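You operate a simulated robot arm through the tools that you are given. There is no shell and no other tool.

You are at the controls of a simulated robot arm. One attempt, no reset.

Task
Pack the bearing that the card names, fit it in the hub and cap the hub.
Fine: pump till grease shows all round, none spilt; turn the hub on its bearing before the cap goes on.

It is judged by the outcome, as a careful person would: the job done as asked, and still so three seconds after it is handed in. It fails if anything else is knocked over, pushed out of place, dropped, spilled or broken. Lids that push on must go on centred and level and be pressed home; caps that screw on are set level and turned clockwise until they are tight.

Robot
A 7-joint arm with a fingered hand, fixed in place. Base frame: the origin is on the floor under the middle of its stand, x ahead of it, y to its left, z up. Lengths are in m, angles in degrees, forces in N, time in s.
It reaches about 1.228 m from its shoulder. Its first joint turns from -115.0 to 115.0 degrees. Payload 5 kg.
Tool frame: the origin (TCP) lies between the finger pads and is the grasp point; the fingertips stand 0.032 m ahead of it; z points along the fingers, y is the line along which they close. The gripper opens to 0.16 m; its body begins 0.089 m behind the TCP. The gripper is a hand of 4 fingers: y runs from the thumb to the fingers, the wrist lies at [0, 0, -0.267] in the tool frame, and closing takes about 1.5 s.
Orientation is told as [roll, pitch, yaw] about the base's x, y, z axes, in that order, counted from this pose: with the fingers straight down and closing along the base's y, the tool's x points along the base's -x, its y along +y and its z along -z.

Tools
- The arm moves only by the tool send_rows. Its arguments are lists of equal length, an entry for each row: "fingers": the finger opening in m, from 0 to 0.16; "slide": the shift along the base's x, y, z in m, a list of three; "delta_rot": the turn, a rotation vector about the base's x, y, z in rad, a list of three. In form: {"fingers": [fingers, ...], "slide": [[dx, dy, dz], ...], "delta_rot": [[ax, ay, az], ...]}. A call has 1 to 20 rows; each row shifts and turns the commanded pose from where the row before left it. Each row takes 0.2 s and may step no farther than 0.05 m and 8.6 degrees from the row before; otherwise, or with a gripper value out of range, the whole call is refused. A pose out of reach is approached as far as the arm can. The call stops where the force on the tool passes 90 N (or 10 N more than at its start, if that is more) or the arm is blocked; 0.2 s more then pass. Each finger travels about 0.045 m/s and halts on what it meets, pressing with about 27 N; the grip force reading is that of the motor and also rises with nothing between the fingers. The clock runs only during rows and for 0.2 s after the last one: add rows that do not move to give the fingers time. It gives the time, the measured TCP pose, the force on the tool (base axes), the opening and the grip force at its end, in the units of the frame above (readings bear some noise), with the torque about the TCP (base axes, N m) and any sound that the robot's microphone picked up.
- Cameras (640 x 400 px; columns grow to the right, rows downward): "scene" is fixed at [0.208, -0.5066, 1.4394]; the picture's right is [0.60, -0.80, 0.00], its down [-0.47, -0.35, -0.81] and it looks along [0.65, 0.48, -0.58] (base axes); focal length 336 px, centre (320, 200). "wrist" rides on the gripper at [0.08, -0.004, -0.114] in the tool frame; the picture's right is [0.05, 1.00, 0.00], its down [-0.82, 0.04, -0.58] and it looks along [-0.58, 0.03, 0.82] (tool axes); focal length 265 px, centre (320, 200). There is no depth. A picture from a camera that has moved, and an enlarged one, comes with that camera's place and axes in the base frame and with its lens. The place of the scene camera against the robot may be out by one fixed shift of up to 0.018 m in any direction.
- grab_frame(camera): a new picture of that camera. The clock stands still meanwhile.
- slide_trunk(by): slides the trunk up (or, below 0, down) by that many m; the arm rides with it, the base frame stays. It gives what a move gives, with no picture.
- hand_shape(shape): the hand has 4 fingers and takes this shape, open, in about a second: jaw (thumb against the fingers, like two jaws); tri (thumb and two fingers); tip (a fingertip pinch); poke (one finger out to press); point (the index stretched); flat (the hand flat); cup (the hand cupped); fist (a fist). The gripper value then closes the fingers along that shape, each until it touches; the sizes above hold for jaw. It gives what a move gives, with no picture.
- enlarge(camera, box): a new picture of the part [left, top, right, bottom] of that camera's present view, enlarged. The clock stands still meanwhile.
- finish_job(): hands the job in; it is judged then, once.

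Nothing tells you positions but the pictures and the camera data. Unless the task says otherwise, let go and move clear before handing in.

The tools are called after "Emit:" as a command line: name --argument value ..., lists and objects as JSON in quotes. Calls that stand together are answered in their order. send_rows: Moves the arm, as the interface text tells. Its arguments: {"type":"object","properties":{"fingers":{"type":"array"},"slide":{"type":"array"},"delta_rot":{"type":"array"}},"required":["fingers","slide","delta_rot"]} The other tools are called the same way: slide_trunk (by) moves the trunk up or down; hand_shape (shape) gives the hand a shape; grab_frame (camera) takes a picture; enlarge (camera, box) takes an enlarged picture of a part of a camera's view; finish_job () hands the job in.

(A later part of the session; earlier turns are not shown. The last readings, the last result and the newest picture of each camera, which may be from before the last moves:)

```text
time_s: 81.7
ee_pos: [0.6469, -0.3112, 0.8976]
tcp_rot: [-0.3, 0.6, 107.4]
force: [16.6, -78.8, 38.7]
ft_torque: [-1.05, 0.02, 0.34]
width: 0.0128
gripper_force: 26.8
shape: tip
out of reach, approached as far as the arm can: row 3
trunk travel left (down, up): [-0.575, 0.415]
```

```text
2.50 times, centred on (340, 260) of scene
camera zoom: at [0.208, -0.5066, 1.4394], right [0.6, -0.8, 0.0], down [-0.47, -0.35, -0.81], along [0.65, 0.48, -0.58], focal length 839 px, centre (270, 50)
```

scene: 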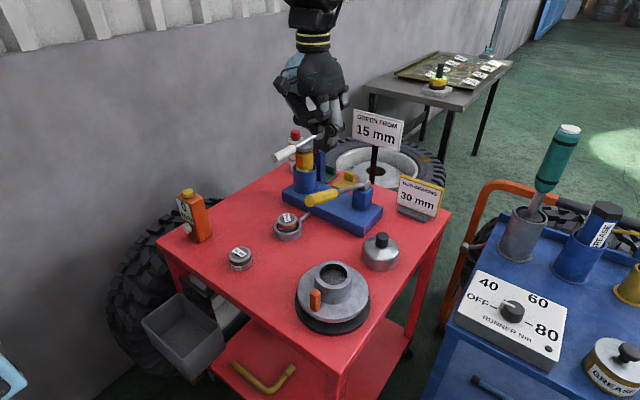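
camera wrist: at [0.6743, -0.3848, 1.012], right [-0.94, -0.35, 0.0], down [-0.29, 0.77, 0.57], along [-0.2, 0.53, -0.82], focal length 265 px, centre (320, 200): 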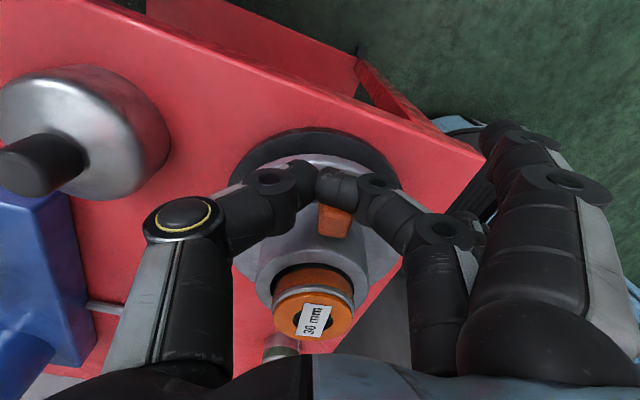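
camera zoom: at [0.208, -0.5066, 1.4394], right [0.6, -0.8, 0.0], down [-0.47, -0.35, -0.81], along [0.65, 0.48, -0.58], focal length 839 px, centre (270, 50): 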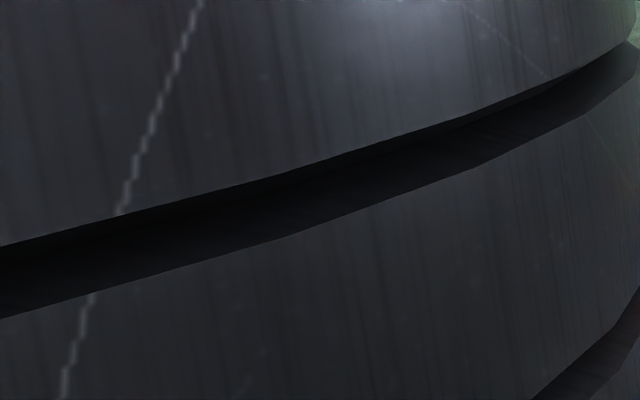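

The arm reached its limit and the pinch slipped outward off the peg, with a high side force. I'll back off the way I came in one small step to unload it.

Emit:
send_rows --fingers '[0.01, 0.01]' --slide '[[-0.003, -0.008, 0.001], [0, 0, 0]]' --delta_rot '[[0, 0, 0], [0, 0, 0]]'

Emit:
grab_frame --camera "wrist"

```text
time_s: 82.3
ee_pos: [0.6451, -0.312, 0.8976]
tcp_rot: [-0.2, 0.4, 107.6]
force: [16.2, -70.7, 30.5]
ft_torque: [-0.9, -0.12, 0.21]
width: 0.0125
gripper_force: 27.0
shape: tip
trunk travel left (down, up): [-0.575, 0.415]
```

```text
taken
camera wrist: at [0.6724, -0.3855, 1.0121], right [-0.94, -0.35, 0.0], down [-0.29, 0.77, 0.57], along [-0.2, 0.53, -0.82], focal length 265 px, centre (320, 200)
```

wrist: 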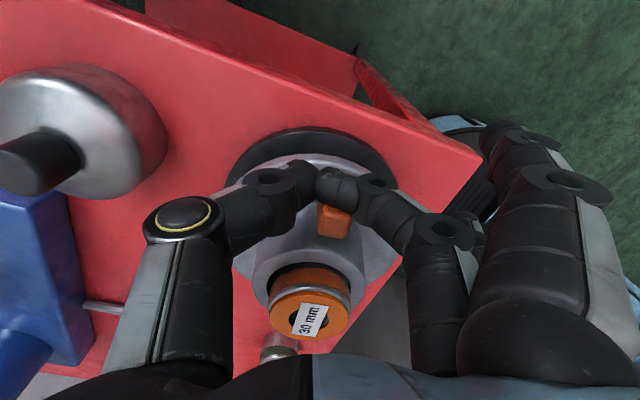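

Emit:
send_rows --fingers '[0.01, 0.01]' --slide '[[-0.002, -0.008, 0], [0, 0, 0]]' --delta_rot '[[0, 0, 0], [0, 0, 0]]'

```text
time_s: 82.9
ee_pos: [0.6426, -0.3136, 0.8948]
tcp_rot: [-0.3, 0.0, 107.9]
force: [9.1, -46.7, 33.8]
ft_torque: [-0.49, 0.05, 0.16]
width: 0.0129
gripper_force: 27.1
shape: tip
trunk travel left (down, up): [-0.575, 0.415]
```

Emit:
send_rows --fingers '[0.01, 0.01]' --slide '[[-0.002, -0.008, 0.001], [0, 0, 0]]' --delta_rot '[[0, 0, 0], [0, 0, 0]]'

Emit:
grab_frame --camera "wrist"

```text
time_s: 83.5
ee_pos: [0.6378, -0.3162, 0.8939]
tcp_rot: [0.0, -0.2, 108.1]
force: [0.2, 0.5, 0.7]
ft_torque: [-0.01, -0.06, 0.02]
width: 0.0093
gripper_force: 26.7
shape: tip
trunk travel left (down, up): [-0.575, 0.415]
```

```text
taken
camera wrist: at [0.6667, -0.3915, 1.0087], right [-0.93, -0.36, 0.0], down [-0.29, 0.76, 0.58], along [-0.21, 0.54, -0.81], focal length 265 px, centre (320, 200)
```

wrist: 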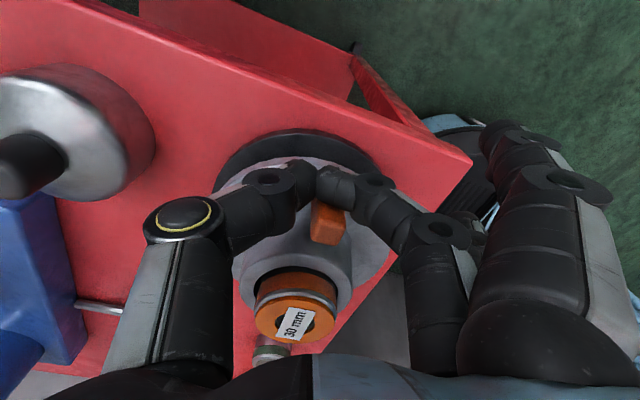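

Unloaded. I'll raise straight up and turn the wrist back, then check that the hub hasn't shifted.

Emit:
send_rows --fingers '[0.01, 0.01, 0.01, 0.01, 0.01, 0.01]' --slide '[[0, -0.003, 0.02], [0, 0, 0.04], [0, 0, 0.045], [0, 0, 0.045], [0, 0, 0.04], [0, 0, 0]]' --delta_rot '[[0, 0, 0], [0, 0, 0], [0, 0, 0], [0, 0, 0], [0, 0, 0], [0, 0, 0]]'

Emit:
send_rows --fingers '[0.01, 0.01, 0.01, 0.01, 0.01, 0.01, 0.01, 0.01, 0.01, 0.01, 0.01, 0.01, 0.01, 0.01, 0.01]' --slide '[[-0.006, 0.006, 0], [-0.006, 0.006, 0], [-0.006, 0.006, 0], [-0.006, 0.006, 0], [-0.006, 0.006, 0], [-0.006, 0.006, 0], [-0.006, 0.006, 0], [-0.006, 0.006, 0], [-0.006, 0.006, 0], [-0.006, 0.006, 0], [0, 0.006, 0], [0, 0.006, 0], [0, 0.006, 0], [0, 0.006, 0], [0, 0, 0]]' --delta_rot '[[0, 0, -0.1348], [0, 0, -0.1348], [0, 0, -0.1348], [0, 0, -0.1348], [0, 0, -0.1348], [0, 0, -0.1348], [0, 0, -0.1348], [0, 0, -0.1348], [0, 0, -0.1348], [0, 0, -0.1348], [0, 0, -0.1348], [0, 0, -0.1348], [0, 0, -0.1348], [0, 0, -0.1348], [0, 0, 0]]'

Emit:
grab_frame --camera "wrist"

Emit:
grab_frame --camera "scene"

Emit:
enlarge --camera "scene" --box '[285, 225, 415, 345]'

```text
time_s: 84.9
ee_pos: [0.638, -0.3228, 1.0861]
tcp_rot: [0.0, 0.0, 107.8]
force: [-0.3, 0.0, -0.3]
ft_torque: [-0.02, 0.01, 0.04]
width: 0.0091
gripper_force: 27.6
shape: tip
trunk travel left (down, up): [-0.575, 0.415]
```

```text
time_s: 88.1
ee_pos: [0.5798, -0.2388, 1.0863]
tcp_rot: [0.0, 0.0, -0.3]
force: [0.1, -0.1, -0.1]
ft_torque: [0.01, 0.01, -0.02]
width: 0.0094
gripper_force: 26.6
shape: tip
trunk travel left (down, up): [-0.575, 0.415]
```

```text
taken
camera wrist: at [0.4999, -0.2413, 1.2], right [-0.05, 1.0, 0.0], down [0.82, 0.04, 0.58], along [0.58, 0.03, -0.82], focal length 265 px, centre (320, 200)
```

wrist: 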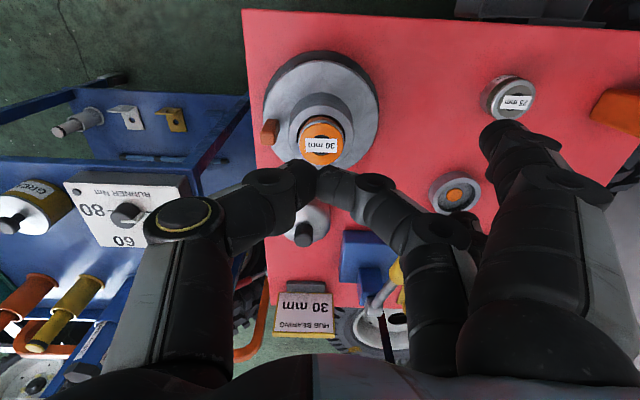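

```text
taken
```

scene: 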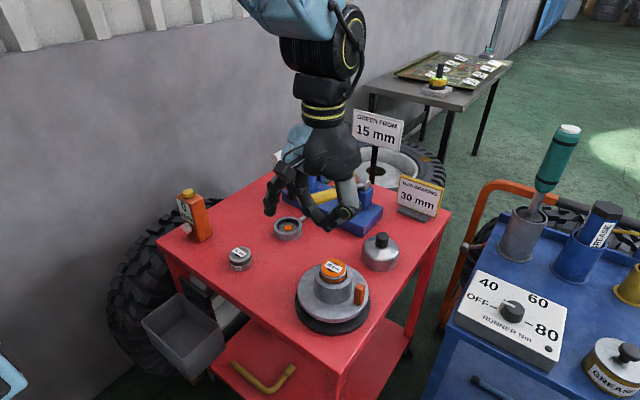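

```text
3.33 times, centred on (350, 285) of scene
camera zoom: at [0.208, -0.5066, 1.4394], right [0.6, -0.8, 0.0], down [-0.47, -0.35, -0.81], along [0.65, 0.48, -0.58], focal length 1119 px, centre (220, -83)
```

zoom: 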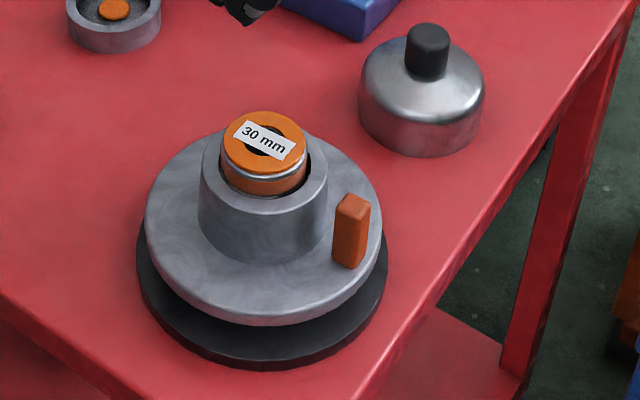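

The hub base hasn't moved, the bearing is still in place and the peg is now at about 264°, so the hub has turned roughly 85°. For a thorough turn I'll regrip the peg and crank it back and forth within the arm's reach.

Emit:
send_rows --fingers '[0.08, 0.08, 0.08, 0.08, 0.08, 0.08, 0.08, 0.08, 0.08, 0.08, 0.08, 0.08]' --slide '[[0.003, -0.006, 0], [0.004, -0.006, 0], [0.004, -0.006, 0], [0.004, -0.0065, 0], [0.004, -0.0065, 0], [0.004, -0.0065, 0], [0.004, -0.0065, 0], [0.004, -0.0065, 0], [0.004, -0.0065, 0], [0.004, -0.0065, 0], [0, 0, -0.04], [0, 0, 0]]' --delta_rot '[[0, 0, 0.1466], [0, 0, 0.1466], [0, 0, 0.1466], [0, 0, 0.1466], [0, 0, 0.1466], [0, 0, 0.1466], [0, 0, 0.1466], [0, 0, 0.1466], [0, 0, 0.1466], [0, 0, 0.1466], [0, 0, 0], [0, 0, 0]]'

Emit:
grab_frame --camera "wrist"

Emit:
enlarge --camera "wrist" --box '[230, 60, 410, 220]'

```text
time_s: 90.7
ee_pos: [0.6181, -0.3032, 1.0454]
tcp_rot: [-0.1, 0.0, 83.9]
force: [0.1, -0.9, 0.5]
ft_torque: [-0.01, 0.03, -0.03]
width: 0.0791
gripper_force: 0.1
shape: tip
trunk travel left (down, up): [-0.575, 0.415]
```

```text
taken
camera wrist: at [0.6129, -0.383, 1.1596], right [-1.0, 0.06, 0.0], down [0.04, 0.82, 0.58], along [0.03, 0.58, -0.82], focal length 265 px, centre (320, 200)
```

wrist: 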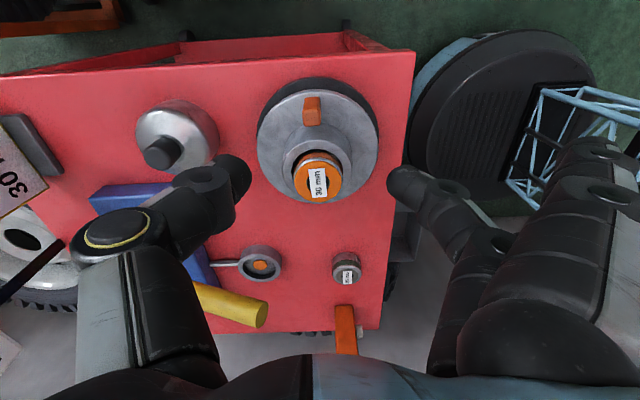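

```text
2.50 times, centred on (320, 140) of wrist
camera zoom: at [0.6129, -0.383, 1.1596], right [-1.0, 0.06, 0.0], down [0.04, 0.82, 0.58], along [0.03, 0.58, -0.82], focal length 664 px, centre (320, 350)
```

zoom: 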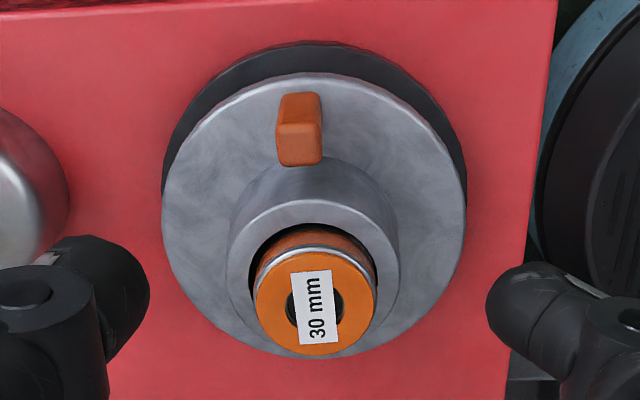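

The peg is now at about 271°, so the hub has turned 90° in all. I'll align with it at yaw 90°, lower and pinch it again.

Emit:
send_rows --fingers '[0.08, 0.08, 0.08, 0.08, 0.08, 0.08, 0.01, 0.01, 0.01, 0.01, 0.01, 0.01, 0.01]' --slide '[[0.0082, 0.0045, -0.02], [0, 0, -0.04], [0, 0, -0.04], [0, 0, -0.035], [0, 0, -0.016], [0, 0, 0], [0, 0, 0], [0, 0, 0], [0, 0, 0], [0, 0, 0], [0, 0, 0], [0, 0, 0], [0, 0, 0]]' --delta_rot '[[0, 0, 0.105], [0, 0, 0], [0, 0, 0], [0, 0, 0], [0, 0, 0], [0, 0, 0], [0, 0, 0], [0, 0, 0], [0, 0, 0], [0, 0, 0], [0, 0, 0], [0, 0, 0], [0, 0, 0]]'

Emit:
grab_frame --camera "wrist"

```text
time_s: 93.5
ee_pos: [0.6255, -0.2982, 0.8944]
tcp_rot: [0.1, 0.0, 89.7]
force: [2.0, 0.0, -2.9]
ft_torque: [0.03, 0.02, 0.04]
width: 0.0118
gripper_force: 27.2
shape: tip
trunk travel left (down, up): [-0.575, 0.415]
```

```text
taken
camera wrist: at [0.6294, -0.378, 1.0084], right [-1.0, -0.05, 0.0], down [-0.04, 0.82, 0.58], along [-0.03, 0.58, -0.82], focal length 265 px, centre (320, 200)
```

wrist: 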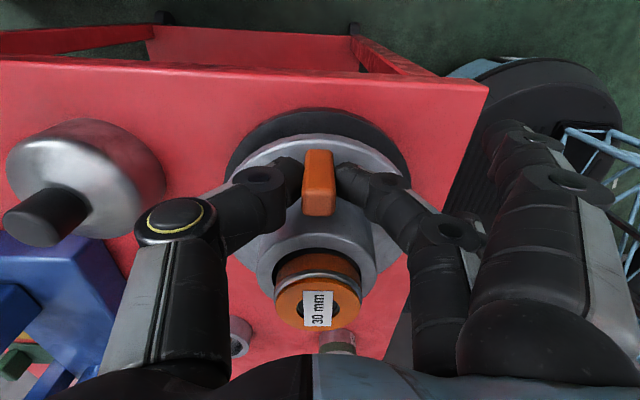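

Emit:
send_rows --fingers '[0.01, 0.01, 0.01, 0.01, 0.01, 0.01, 0.01, 0.01, 0.01, 0.01, 0.01, 0.01]' --slide '[[-0.0089, 0.0006, 0], [-0.0087, 0.0019, 0], [-0.0083, 0.003, 0], [-0.0079, 0.0042, 0], [-0.0072, 0.0052, 0], [-0.0064, 0.0062, 0], [-0.0055, 0.007, 0], [-0.0044, 0.0077, 0], [-0.0034, 0.0083, 0], [-0.0021, 0.0086, 0], [-0.001, 0.0089, 0], [0, 0, 0]]' --delta_rot '[[0, 0, -0.1396], [0, 0, -0.1396], [0, 0, -0.1396], [0, 0, -0.1396], [0, 0, -0.1396], [0, 0, -0.1396], [0, 0, -0.1396], [0, 0, -0.1396], [0, 0, -0.1396], [0, 0, -0.1396], [0, 0, -0.1396], [0, 0, 0]]'

Emit:
grab_frame --camera "wrist"

Emit:
enlarge --camera "scene" --box '[240, 150, 420, 340]'

```text
time_s: 96.1
ee_pos: [0.5626, -0.2351, 0.8954]
tcp_rot: [0.0, 0.1, 1.8]
force: [-11.7, -0.3, -6.7]
ft_torque: [-0.01, 0.21, -0.15]
width: 0.0116
gripper_force: 26.9
shape: tip
trunk travel left (down, up): [-0.575, 0.415]
```

```text
taken
camera wrist: at [0.4816, -0.2409, 1.0087], right [-0.08, 1.0, 0.0], down [0.81, 0.07, 0.58], along [0.57, 0.05, -0.82], focal length 265 px, centre (320, 200)
```

wrist: 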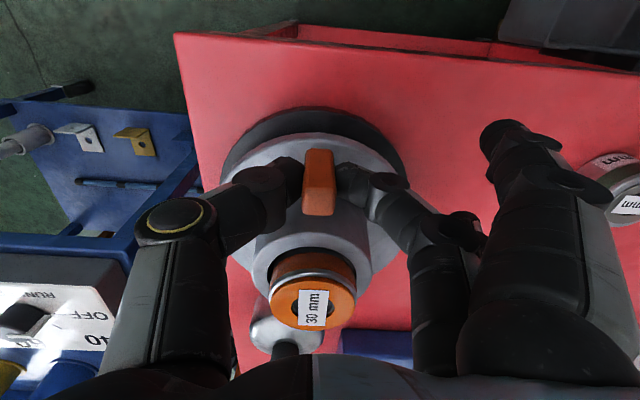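

```text
2.11 times, centred on (330, 245) of scene
camera zoom: at [0.208, -0.5066, 1.4394], right [0.6, -0.8, 0.0], down [-0.47, -0.35, -0.81], along [0.65, 0.48, -0.58], focal length 707 px, centre (299, 105)
```

zoom: 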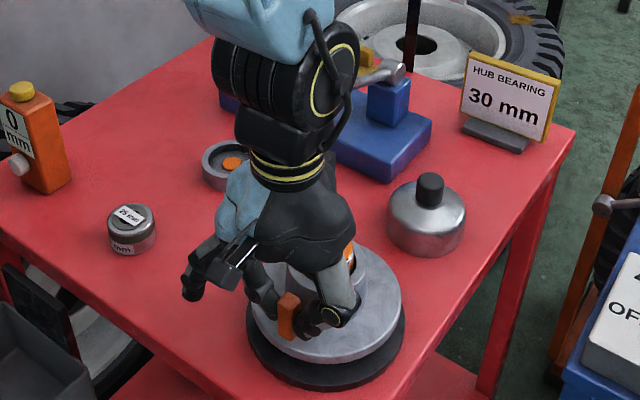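

Emit:
send_rows --fingers '[0.01, 0.01, 0.01, 0.01, 0.01, 0.01, 0.01]' --slide '[[-0.0008, 0.0089, 0], [0.0015, 0.0087, 0], [0.0027, 0.0085, 0], [0.0039, 0.008, 0], [0.005, 0.0074, 0], [0.006, 0.0066, 0], [0, 0, 0]]' --delta_rot '[[0, 0, -0.1396], [0, 0, -0.1396], [0, 0, -0.1396], [0, 0, -0.1396], [0, 0, -0.1396], [0, 0, -0.1396], [0, 0, 0]]'

Emit:
grab_frame --camera "wrist"

Emit:
enlarge --camera "scene" --box '[240, 150, 420, 340]'

```text
time_s: 97.7
ee_pos: [0.5817, -0.1878, 0.8953]
tcp_rot: [0.0, 0.2, -46.2]
force: [1.1, -4.0, -16.1]
ft_torque: [-0.03, -0.11, -0.05]
width: 0.0108
gripper_force: 25.9
shape: tip
trunk travel left (down, up): [-0.575, 0.415]
```

```text
taken
camera wrist: at [0.5236, -0.1322, 1.0095], right [0.69, 0.73, 0.0], down [0.6, -0.56, 0.58], along [0.42, -0.4, -0.82], focal length 265 px, centre (320, 200)
```

wrist: 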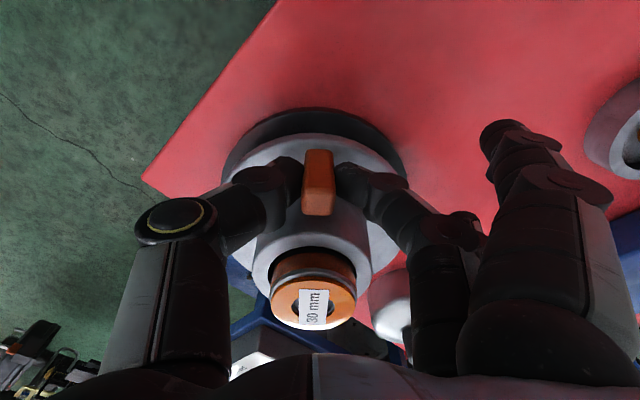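

```text
2.11 times, centred on (330, 245) of scene
camera zoom: at [0.208, -0.5066, 1.4394], right [0.6, -0.8, 0.0], down [-0.47, -0.35, -0.81], along [0.65, 0.48, -0.58], focal length 707 px, centre (299, 105)
```

zoom: 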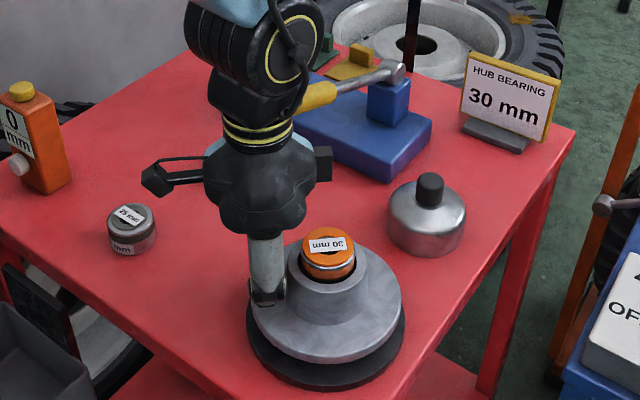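

The hub turned 136° back freely. I'll crank it counter-clockwise again to finish more than a full turn of total motion.

Emit:
send_rows --fingers '[0.01, 0.01, 0.01, 0.01, 0.01, 0.01, 0.01, 0.01, 0.01, 0.01, 0.01, 0.01, 0.01, 0.01, 0.01, 0.01, 0.01]' --slide '[[-0.006, -0.0066, -0.001], [-0.005, -0.0074, 0], [-0.0039, -0.008, 0], [-0.0027, -0.0085, 0], [-0.0015, -0.0087, 0], [0.0004, -0.0089, 0], [0.001, -0.0089, 0], [0.0021, -0.0086, 0], [0.0034, -0.0083, 0], [0.0044, -0.0077, 0], [0.0055, -0.007, 0], [0.0064, -0.0062, 0], [0.0072, -0.0052, 0], [0.0079, -0.0042, 0], [0.0083, -0.003, 0], [0.0087, -0.0019, 0], [0, 0, 0]]' --delta_rot '[[0, 0, 0.1396], [0, 0, 0.1396], [0, 0, 0.1396], [0, 0, 0.1396], [0, 0, 0.1396], [0, 0, 0.1396], [0, 0, 0.1396], [0, 0, 0.1396], [0, 0, 0.1396], [0, 0, 0.1396], [0, 0, 0.1396], [0, 0, 0.1396], [0, 0, 0.1396], [0, 0, 0.1396], [0, 0, 0.1396], [0, 0, 0.1396], [0, 0, 0]]'

Emit:
grab_frame --camera "wrist"

```text
time_s: 101.3
ee_pos: [0.6171, -0.2983, 0.895]
tcp_rot: [-0.1, 0.0, 82.1]
force: [-0.9, -8.3, -0.8]
ft_torque: [-0.15, 0.13, 0.08]
width: 0.0112
gripper_force: 27.0
shape: tip
trunk travel left (down, up): [-0.575, 0.415]
```

```text
taken
camera wrist: at [0.6098, -0.3771, 1.0086], right [-1.0, 0.09, 0.0], down [0.07, 0.81, 0.58], along [0.05, 0.57, -0.82], focal length 265 px, centre (320, 200)
```

wrist: 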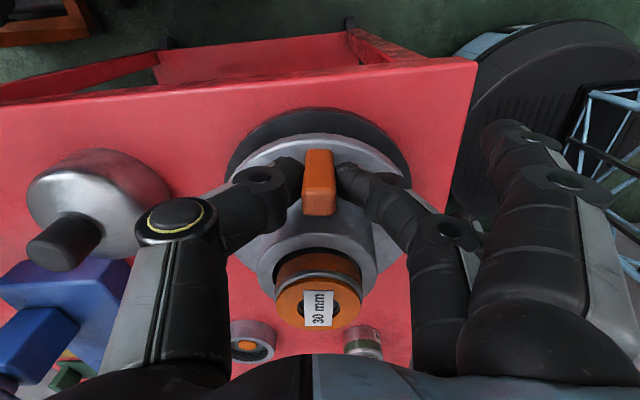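

The hub has turned well over a full turn in total motion. I'll release the peg, lift clear and look over the cap.

Emit:
send_rows --fingers '[0.04, 0.08, 0.08, 0.08, 0.08, 0.08, 0.08, 0.08, 0.08]' --slide '[[0, 0, 0], [0, 0, 0], [0, 0, 0], [0, 0, 0], [0, 0, 0.03], [0, 0, 0.04], [0, 0, 0.045], [0, 0, 0.045], [0, 0, 0.045]]' --delta_rot '[[0, 0, 0], [0, 0, 0], [0, 0, 0], [0, 0, 0], [0, 0, 0], [0, 0, 0], [0, 0, 0], [0, 0, 0], [0, 0, 0]]'

Emit:
hand_shape --shape "tri"

Emit:
grab_frame --camera "wrist"

Emit:
enlarge --camera "scene" --box '[285, 225, 415, 345]'

```text
time_s: 103.3
ee_pos: [0.6168, -0.2969, 1.099]
tcp_rot: [0.0, -0.1, 81.9]
force: [-0.1, -0.5, -0.5]
ft_torque: [0.0, -0.01, 0.01]
width: 0.0795
gripper_force: 0.1
shape: tip
trunk travel left (down, up): [-0.575, 0.415]
```

```text
time_s: 104.2
ee_pos: [0.6173, -0.2965, 1.0981]
tcp_rot: [-0.1, 0.0, 82.0]
force: [0.1, -0.1, -0.6]
ft_torque: [0.01, 0.01, 0.02]
width: 0.1599
gripper_force: 0.1
shape: tri
trunk travel left (down, up): [-0.575, 0.415]
```

```text
taken
camera wrist: at [0.6095, -0.3764, 1.2125], right [-1.0, 0.09, 0.0], down [0.07, 0.81, 0.58], along [0.05, 0.57, -0.82], focal length 265 px, centre (320, 200)
```

wrist: 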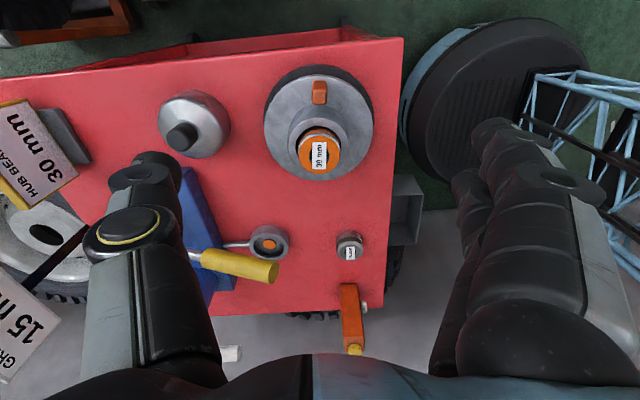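

```text
3.33 times, centred on (350, 285) of scene
camera zoom: at [0.208, -0.5066, 1.4394], right [0.6, -0.8, 0.0], down [-0.47, -0.35, -0.81], along [0.65, 0.48, -0.58], focal length 1119 px, centre (220, -83)
```

zoom: 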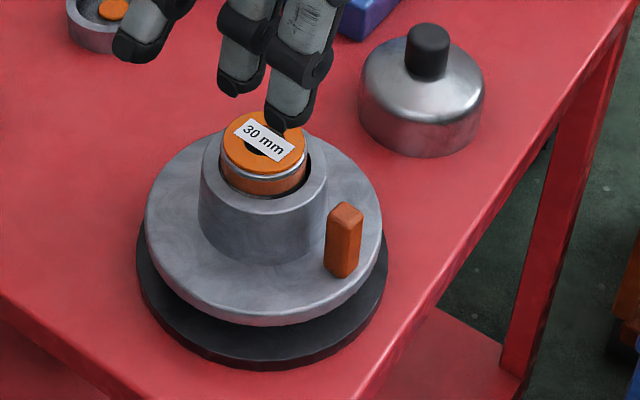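

Emit:
enlarge --camera "wrist" --box '[130, 60, 290, 180]'

Emit:
enlarge --camera "wrist" --box '[240, 50, 400, 200]'

Emit:
enlarge --camera "scene" --box '[350, 220, 420, 290]'

```text
3.33 times, centred on (210, 120) of wrist
camera zoom: at [0.6095, -0.3764, 1.2125], right [-1.0, 0.09, 0.0], down [0.07, 0.81, 0.58], along [0.05, 0.57, -0.82], focal length 885 px, centre (687, 467)
```

zoom: 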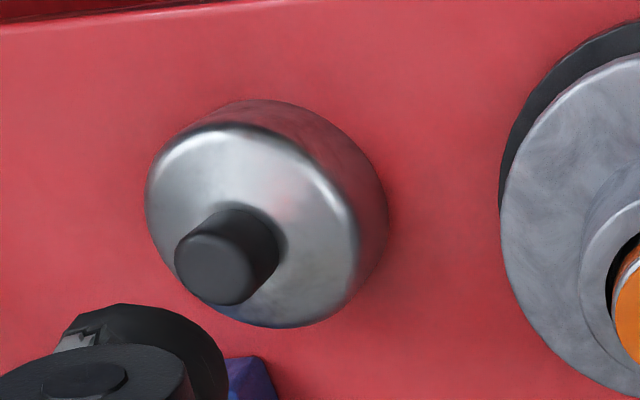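

```text
2.67 times, centred on (320, 125) of wrist
camera zoom: at [0.6095, -0.3764, 1.2125], right [-1.0, 0.09, 0.0], down [0.07, 0.81, 0.58], along [0.05, 0.57, -0.82], focal length 708 px, centre (320, 400)
```

zoom: 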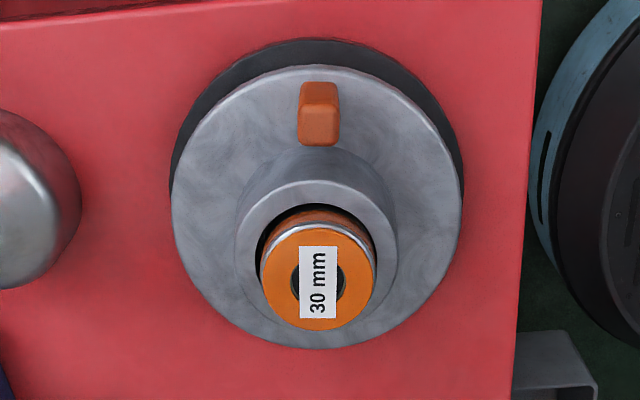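

```text
5.71 times, centred on (385, 255) of scene
camera zoom: at [0.208, -0.5066, 1.4394], right [0.6, -0.8, 0.0], down [-0.47, -0.35, -0.81], along [0.65, 0.48, -0.58], focal length 1919 px, centre (-51, -114)
```

zoom: 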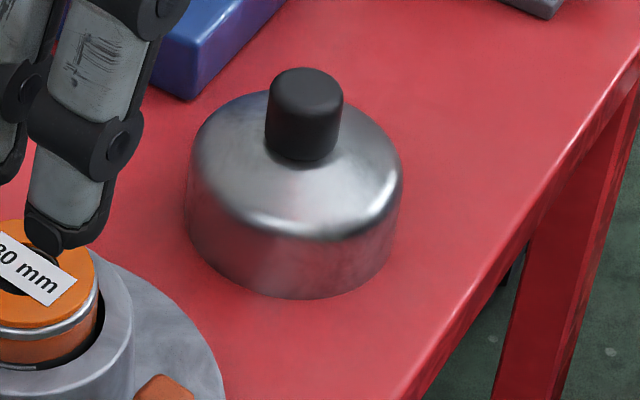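

The cap's knob is at about (0.81, -0.253), top z about 0.88. I'll test how the "tri" grip closes up here before using it on the knob.

Emit:
send_rows --fingers '[0.035, 0.035, 0.035, 0.035, 0.035, 0.035, 0.035, 0.035, 0.035]' --slide '[[0, 0, 0.01], [0, 0, 0], [0, 0, 0], [0, 0, 0], [0, 0, 0], [0, 0, 0], [0, 0, 0], [0, 0, 0], [0, 0, 0]]' --delta_rot '[[0, 0, 0], [0, 0, 0], [0, 0, 0], [0, 0, 0], [0, 0, 0], [0, 0, 0], [0, 0, 0], [0, 0, 0], [0, 0, 0]]'

Emit:
grab_frame --camera "wrist"

Emit:
enlarge --camera "scene" --box '[240, 140, 420, 300]'

```text
time_s: 106.2
ee_pos: [0.6169, -0.2967, 1.1086]
tcp_rot: [0.0, -0.1, 81.8]
force: [0.0, -1.0, 0.1]
ft_torque: [-0.02, 0.0, 0.01]
width: 0.0355
gripper_force: 0.0
shape: tri
trunk travel left (down, up): [-0.575, 0.415]
```

```text
taken
camera wrist: at [0.6094, -0.3762, 1.2234], right [-1.0, 0.09, 0.0], down [0.07, 0.81, 0.58], along [0.05, 0.57, -0.82], focal length 265 px, centre (320, 200)
```

wrist: 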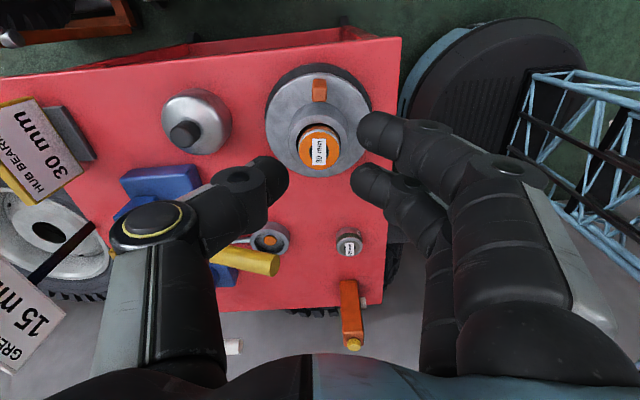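

```text
2.50 times, centred on (330, 220) of scene
camera zoom: at [0.208, -0.5066, 1.4394], right [0.6, -0.8, 0.0], down [-0.47, -0.35, -0.81], along [0.65, 0.48, -0.58], focal length 839 px, centre (295, 150)
```

zoom: 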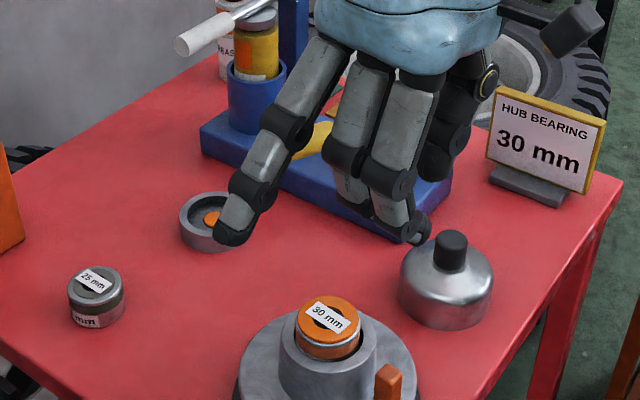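

"Tri" is lopsided for a small knob, so I'll use the jaw, where the thumb and middle finger oppose. I'll change shape, narrow the opening and move above the cap.

Emit:
hand_shape --shape "jaw"

Emit:
send_rows --fingers '[0.08, 0.08, 0.08, 0.08, 0.08, 0.08, 0.08, 0.08, 0.08]' --slide '[[0.02, 0.004, 0], [0.025, 0.005, 0], [0.025, 0.005, 0], [0.025, 0.005, 0], [0.025, 0.006, 0], [0.025, 0.006, 0], [0.025, 0.006, -0.02], [0.023, 0.006, -0.03], [0, 0, 0]]' --delta_rot '[[0, 0, 0], [0, 0, 0], [0, 0, 0.07], [0, 0, 0.07], [0, 0, 0], [0, 0, 0], [0, 0, 0], [0, 0, 0], [0, 0, 0]]'

Emit:
grab_frame --camera "wrist"

Emit:
enlarge --camera "wrist" --box '[230, 60, 410, 220]'

Emit:
enlarge --camera "scene" --box '[270, 120, 450, 300]'

```text
time_s: 107.1
ee_pos: [0.6163, -0.2965, 1.1085]
tcp_rot: [-0.1, 0.0, 81.9]
force: [-0.3, 0.1, 0.0]
ft_torque: [-0.03, 0.01, 0.0]
width: 0.1602
gripper_force: 0.0
shape: jaw
trunk travel left (down, up): [-0.575, 0.415]
```

```text
time_s: 109.1
ee_pos: [0.8093, -0.2536, 1.0595]
tcp_rot: [0.0, 0.0, 89.9]
force: [-0.6, 0.4, -0.5]
ft_torque: [0.01, 0.01, 0.02]
width: 0.0807
gripper_force: 0.1
shape: jaw
trunk travel left (down, up): [-0.575, 0.415]
```

```text
taken
camera wrist: at [0.8139, -0.3329, 1.1745], right [-1.0, -0.05, 0.0], down [-0.04, 0.82, 0.58], along [-0.03, 0.58, -0.82], focal length 265 px, centre (320, 200)
```

wrist: 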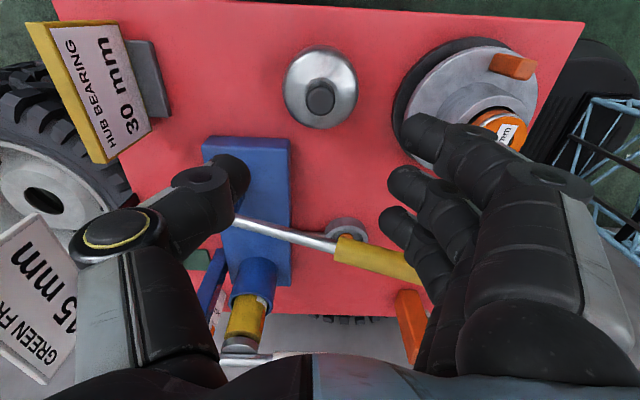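

```text
2.50 times, centred on (320, 140) of wrist
camera zoom: at [0.8139, -0.3329, 1.1745], right [-1.0, -0.05, 0.0], down [-0.04, 0.82, 0.58], along [-0.03, 0.58, -0.82], focal length 664 px, centre (320, 350)
```

zoom: 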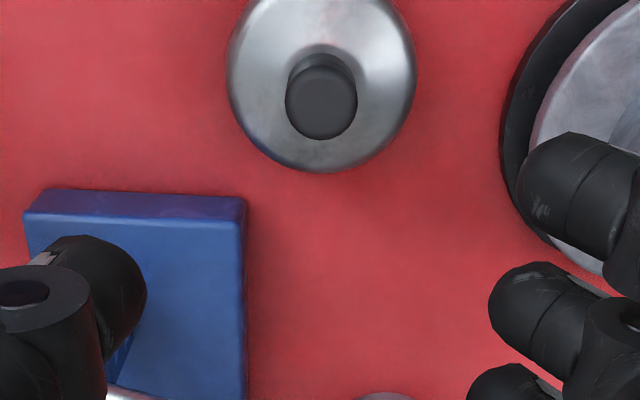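

```text
2.22 times, centred on (360, 210) of scene
camera zoom: at [0.208, -0.5066, 1.4394], right [0.6, -0.8, 0.0], down [-0.47, -0.35, -0.81], along [0.65, 0.48, -0.58], focal length 746 px, centre (231, 178)
```

zoom: 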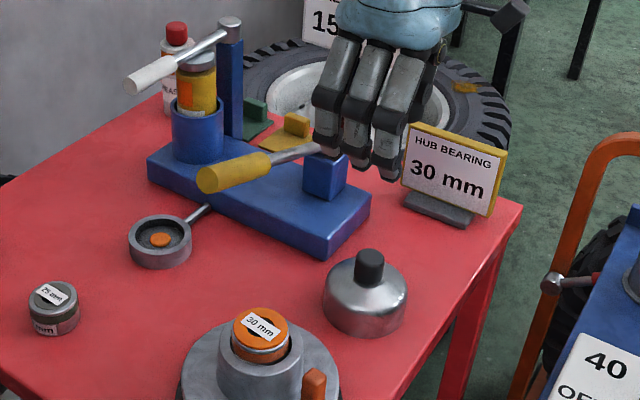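

Knob top located at (0.8096, -0.2544, 0.879), directly under the grasp point. I'll lower so the fingertips stop just above the dome, then close on the knob.

Emit:
send_rows --fingers '[0.08, 0.08, 0.08, 0.08, 0.08, 0.08]' --slide '[[0, -0.0008, -0.03], [0, 0, -0.04], [0, 0, -0.04], [0, 0, -0.035], [0, 0, -0.02], [0, 0, 0]]' --delta_rot '[[0, 0, 0], [0, 0, 0], [0, 0, 0], [0, 0, 0], [0, 0, 0], [0, 0, 0]]'

Emit:
grab_frame --camera "wrist"

Emit:
enlarge --camera "scene" --box '[320, 170, 440, 300]'

```text
time_s: 110.5
ee_pos: [0.8098, -0.2525, 0.8933]
tcp_rot: [-0.1, 0.0, 89.8]
force: [-0.9, 0.7, 0.5]
ft_torque: [-0.01, -0.01, 0.0]
width: 0.0806
gripper_force: 0.0
shape: jaw
trunk travel left (down, up): [-0.575, 0.415]
```

```text
taken
camera wrist: at [0.8136, -0.3327, 1.0082], right [-1.0, -0.05, 0.0], down [-0.04, 0.82, 0.58], along [-0.03, 0.58, -0.82], focal length 265 px, centre (320, 200)
```

wrist: 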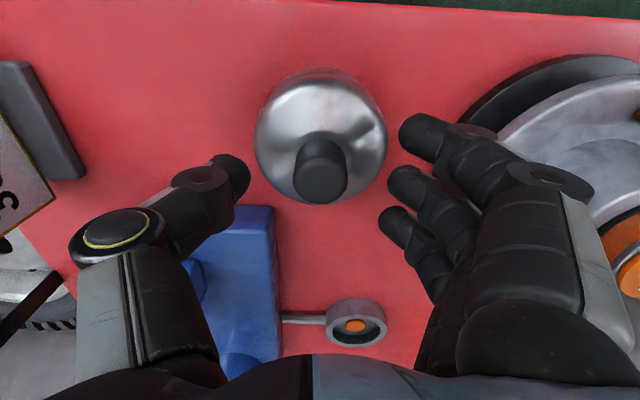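

```text
3.08 times, centred on (380, 235) of scene
camera zoom: at [0.208, -0.5066, 1.4394], right [0.6, -0.8, 0.0], down [-0.47, -0.35, -0.81], along [0.65, 0.48, -0.58], focal length 1033 px, centre (135, 92)
```

zoom: 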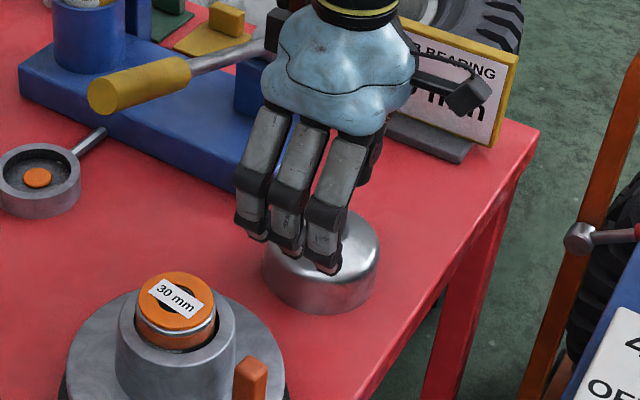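

Emit:
send_rows --fingers '[0.015, 0.015, 0.015, 0.015, 0.015, 0.015, 0.015, 0.015]' --slide '[[0, 0, -0.001], [0, 0, 0], [0, 0, 0], [0, 0, 0], [0, 0, 0], [0, 0, 0], [0, 0, 0], [0, 0, 0]]' --delta_rot '[[0, 0, 0], [0, 0, 0], [0, 0, 0], [0, 0, 0], [0, 0, 0], [0, 0, 0], [0, 0, 0], [0, 0, 0]]'

Emit:
grab_frame --camera "wrist"

Emit:
enlarge --camera "wrist" --box '[230, 80, 410, 240]'

```text
time_s: 112.3
ee_pos: [0.8103, -0.2527, 0.8934]
tcp_rot: [0.0, 0.2, 89.9]
force: [2.4, 0.4, 6.0]
ft_torque: [-0.01, 0.14, -0.01]
width: 0.0091
gripper_force: 27.5
shape: jaw
trunk travel left (down, up): [-0.575, 0.415]
```

```text
taken
camera wrist: at [0.8137, -0.3326, 1.0077], right [-1.0, -0.05, 0.0], down [-0.04, 0.82, 0.58], along [-0.03, 0.58, -0.82], focal length 265 px, centre (320, 200)
```

wrist: 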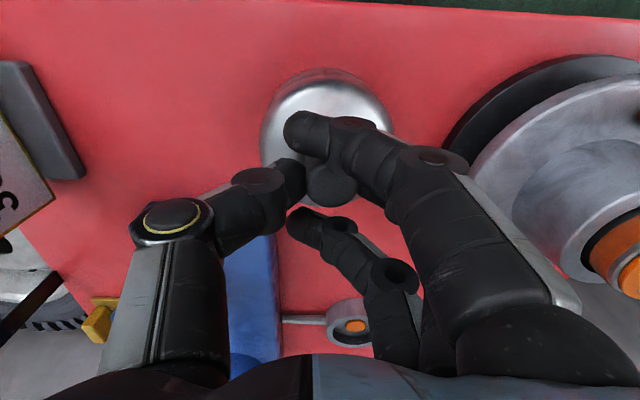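

```text
2.50 times, centred on (320, 160) of wrist
camera zoom: at [0.8137, -0.3326, 1.0077], right [-1.0, -0.05, 0.0], down [-0.04, 0.82, 0.58], along [-0.03, 0.58, -0.82], focal length 664 px, centre (320, 300)
```

zoom: 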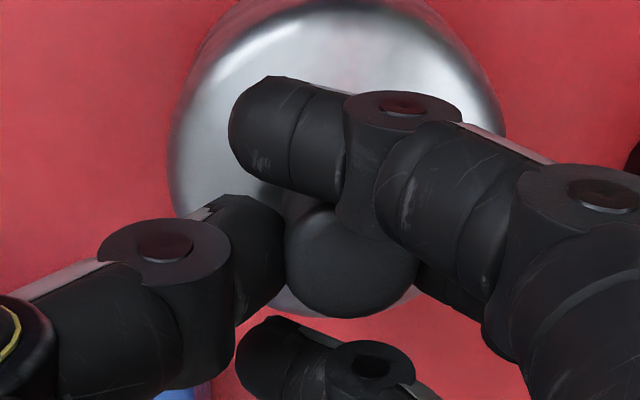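

The knob is held between thumb and middle finger, about 7 mm towards the finger side. I'll lift gently and check.

Emit:
send_rows --fingers '[0.015, 0.015, 0.015, 0.015, 0.015]' --slide '[[0, 0, 0.005], [0, 0, 0.015], [0, 0, 0.02], [0, 0, 0.02], [0, 0, 0]]' --delta_rot '[[0, 0, 0], [0, 0, 0], [0, 0, 0], [0, 0, 0], [0, 0, 0]]'

Emit:
enlarge --camera "wrist" --box '[200, 60, 440, 240]'

Emit:
enlarge --camera "scene" --box '[300, 150, 440, 310]'

```text
time_s: 113.5
ee_pos: [0.8124, -0.2557, 0.9515]
tcp_rot: [-0.1, 0.0, 89.9]
force: [0.8, -1.5, -2.3]
ft_torque: [0.03, -0.01, -0.04]
width: 0.0084
gripper_force: 26.9
shape: jaw
trunk travel left (down, up): [-0.575, 0.415]
```

```text
2.22 times, centred on (320, 150) of wrist
camera zoom: at [0.8145, -0.3346, 1.0658], right [-1.0, -0.05, 0.0], down [-0.04, 0.82, 0.58], along [-0.03, 0.58, -0.82], focal length 590 px, centre (320, 311)
```

zoom: 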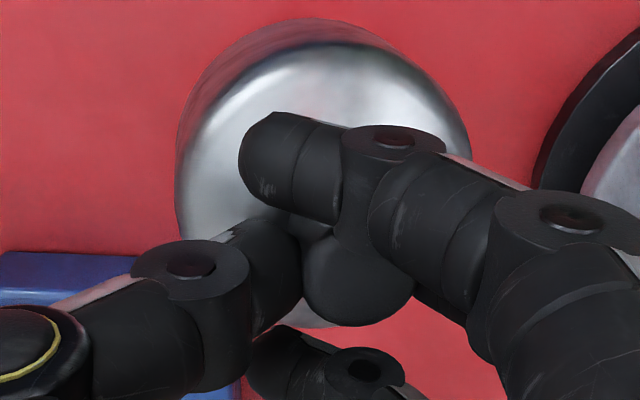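

```text
2.50 times, centred on (370, 230) of scene
camera zoom: at [0.208, -0.5066, 1.4394], right [0.6, -0.8, 0.0], down [-0.47, -0.35, -0.81], along [0.65, 0.48, -0.58], focal length 839 px, centre (195, 125)
```

zoom: 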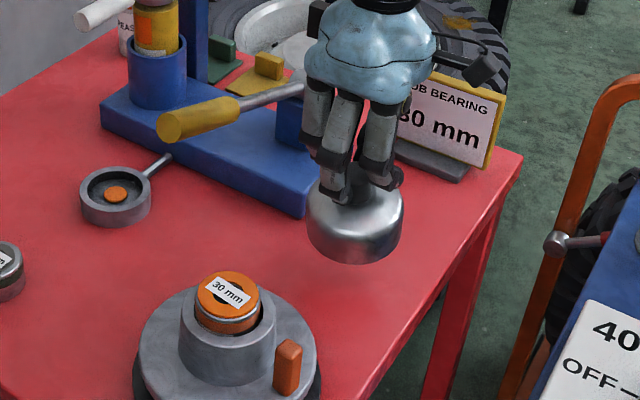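

Emit:
enlarge --camera "scene" --box '[340, 180, 420, 270]'

Emit:
grab_frame --camera "wrist"

```text
4.44 times, centred on (380, 225) of scene
camera zoom: at [0.208, -0.5066, 1.4394], right [0.6, -0.8, 0.0], down [-0.47, -0.35, -0.81], along [0.65, 0.48, -0.58], focal length 1492 px, centre (53, 89)
```

zoom: 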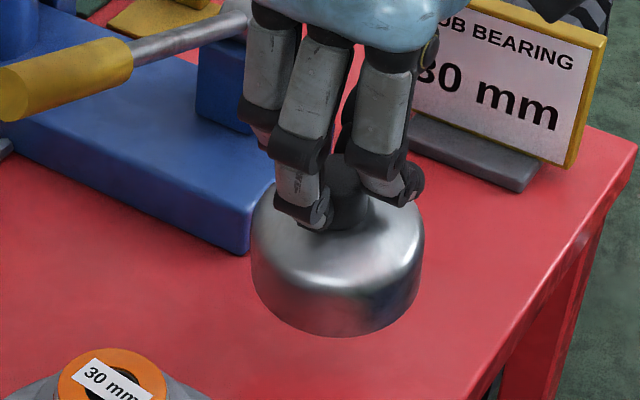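

```text
taken
camera wrist: at [0.8145, -0.3346, 1.0658], right [-1.0, -0.05, 0.0], down [-0.04, 0.82, 0.58], along [-0.03, 0.58, -0.82], focal length 265 px, centre (320, 200)
```

wrist: 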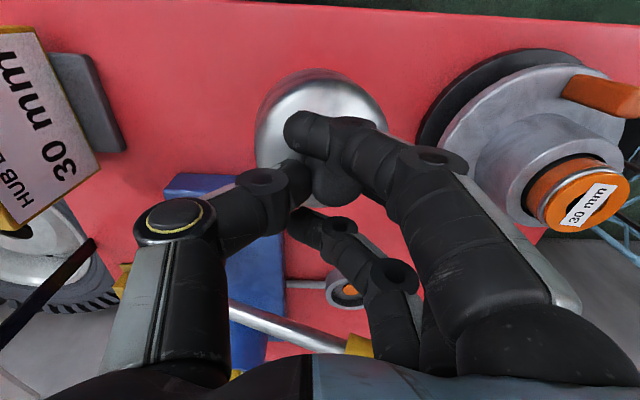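

Emit:
enlarge --camera "scene" --box '[362, 208, 412, 248]'

Emit:
enlarge --camera "wrist" --box '[245, 50, 405, 210]'

```text
10.00 times, centred on (387, 228) of scene
camera zoom: at [0.208, -0.5066, 1.4394], right [0.6, -0.8, 0.0], down [-0.47, -0.35, -0.81], along [0.65, 0.48, -0.58], focal length 3358 px, centre (-350, -80)
```

zoom: 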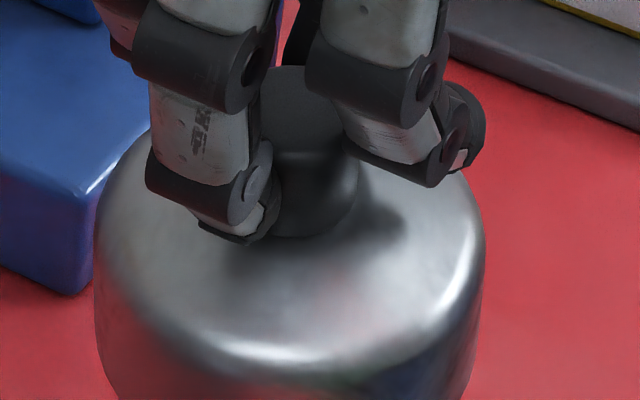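

```text
2.50 times, centred on (325, 130) of wrist
camera zoom: at [0.8145, -0.3346, 1.0658], right [-1.0, -0.05, 0.0], down [-0.04, 0.82, 0.58], along [-0.03, 0.58, -0.82], focal length 664 px, centre (308, 375)
```

zoom: 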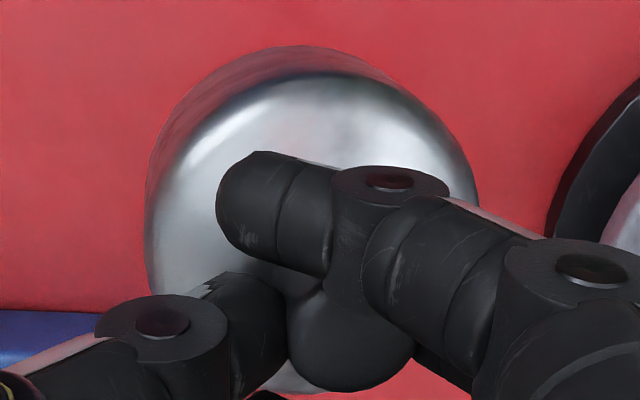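

The cap is held and roughly level. I'll raise it well above the bearing and carry it over to the hub, then check centring and level.

Emit:
send_rows --fingers '[0.015, 0.015, 0.015, 0.015, 0.015, 0.015, 0.015, 0.015, 0.015, 0.015, 0.015, 0.015]' --slide '[[0, 0, 0.03], [0, 0, 0.035], [0, 0, 0.045], [-0.02, 0.002, 0], [-0.025, 0.0025, 0], [-0.025, 0.0025, 0], [-0.025, 0.0025, 0], [-0.025, 0.0025, 0], [-0.025, 0.0025, 0], [-0.025, 0.0025, 0], [-0.012, 0.0025, 0], [0, 0, 0]]' --delta_rot '[[0, 0, 0], [0, 0, 0], [0, 0, 0], [0, 0, 0], [0, 0, 0], [0, 0, 0], [0, 0, 0], [0, 0, 0], [0, 0, 0], [0, 0, 0], [0, 0, 0], [0, 0, 0]]'

Emit:
grab_frame --camera "wrist"

Emit:
enlarge --camera "scene" --box '[270, 150, 410, 330]'

Emit:
enlarge --camera "wrist" --box '[230, 20, 410, 210]'

```text
time_s: 116.1
ee_pos: [0.6267, -0.2348, 1.0612]
tcp_rot: [0.0, 0.1, 89.9]
force: [0.8, 0.2, -1.6]
ft_torque: [0.01, -0.01, 0.02]
width: 0.0084
gripper_force: 26.8
shape: jaw
trunk travel left (down, up): [-0.575, 0.415]
```

```text
taken
camera wrist: at [0.6309, -0.3145, 1.1763], right [-1.0, -0.05, 0.0], down [-0.04, 0.82, 0.58], along [-0.03, 0.58, -0.82], focal length 265 px, centre (320, 200)
```

wrist: 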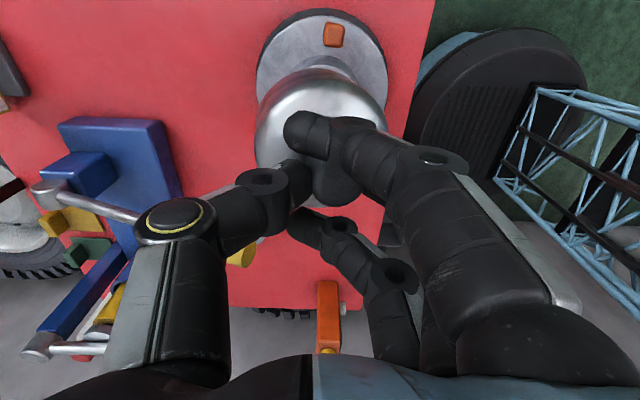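

```text
2.22 times, centred on (340, 240) of scene
camera zoom: at [0.208, -0.5066, 1.4394], right [0.6, -0.8, 0.0], down [-0.47, -0.35, -0.81], along [0.65, 0.48, -0.58], focal length 746 px, centre (276, 111)
```

zoom: 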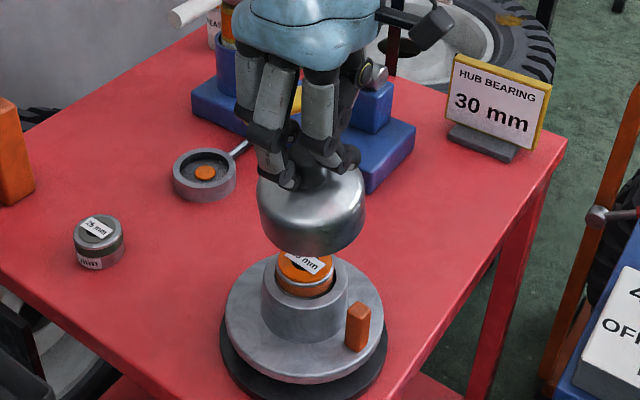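

```text
2.11 times, centred on (320, 115) of wrist
camera zoom: at [0.6309, -0.3145, 1.1763], right [-1.0, -0.05, 0.0], down [-0.04, 0.82, 0.58], along [-0.03, 0.58, -0.82], focal length 559 px, centre (320, 379)
```

zoom: 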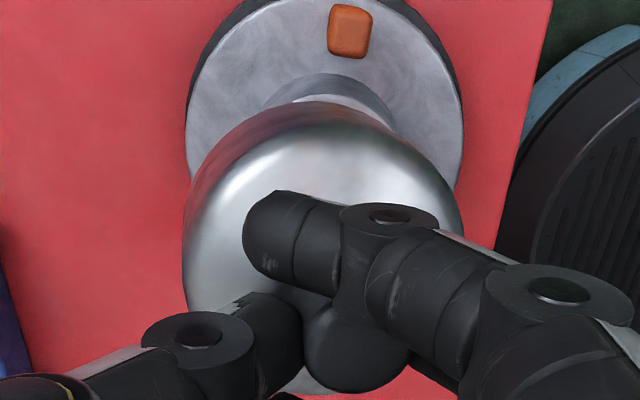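

Emit:
enlarge --camera "scene" --box '[305, 205, 385, 275]'

```text
5.71 times, centred on (345, 240) of scene
camera zoom: at [0.208, -0.5066, 1.4394], right [0.6, -0.8, 0.0], down [-0.47, -0.35, -0.81], along [0.65, 0.48, -0.58], focal length 1919 px, centre (177, -29)
```

zoom: 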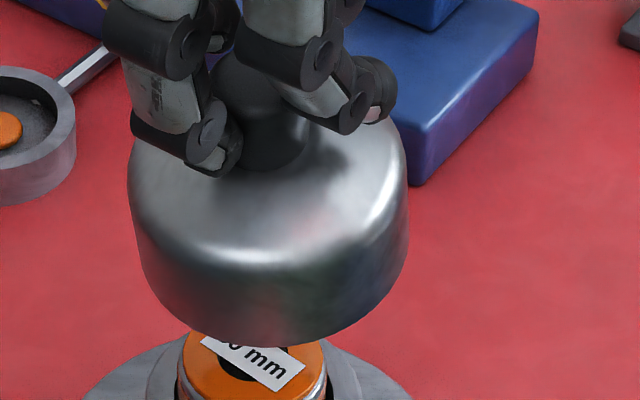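

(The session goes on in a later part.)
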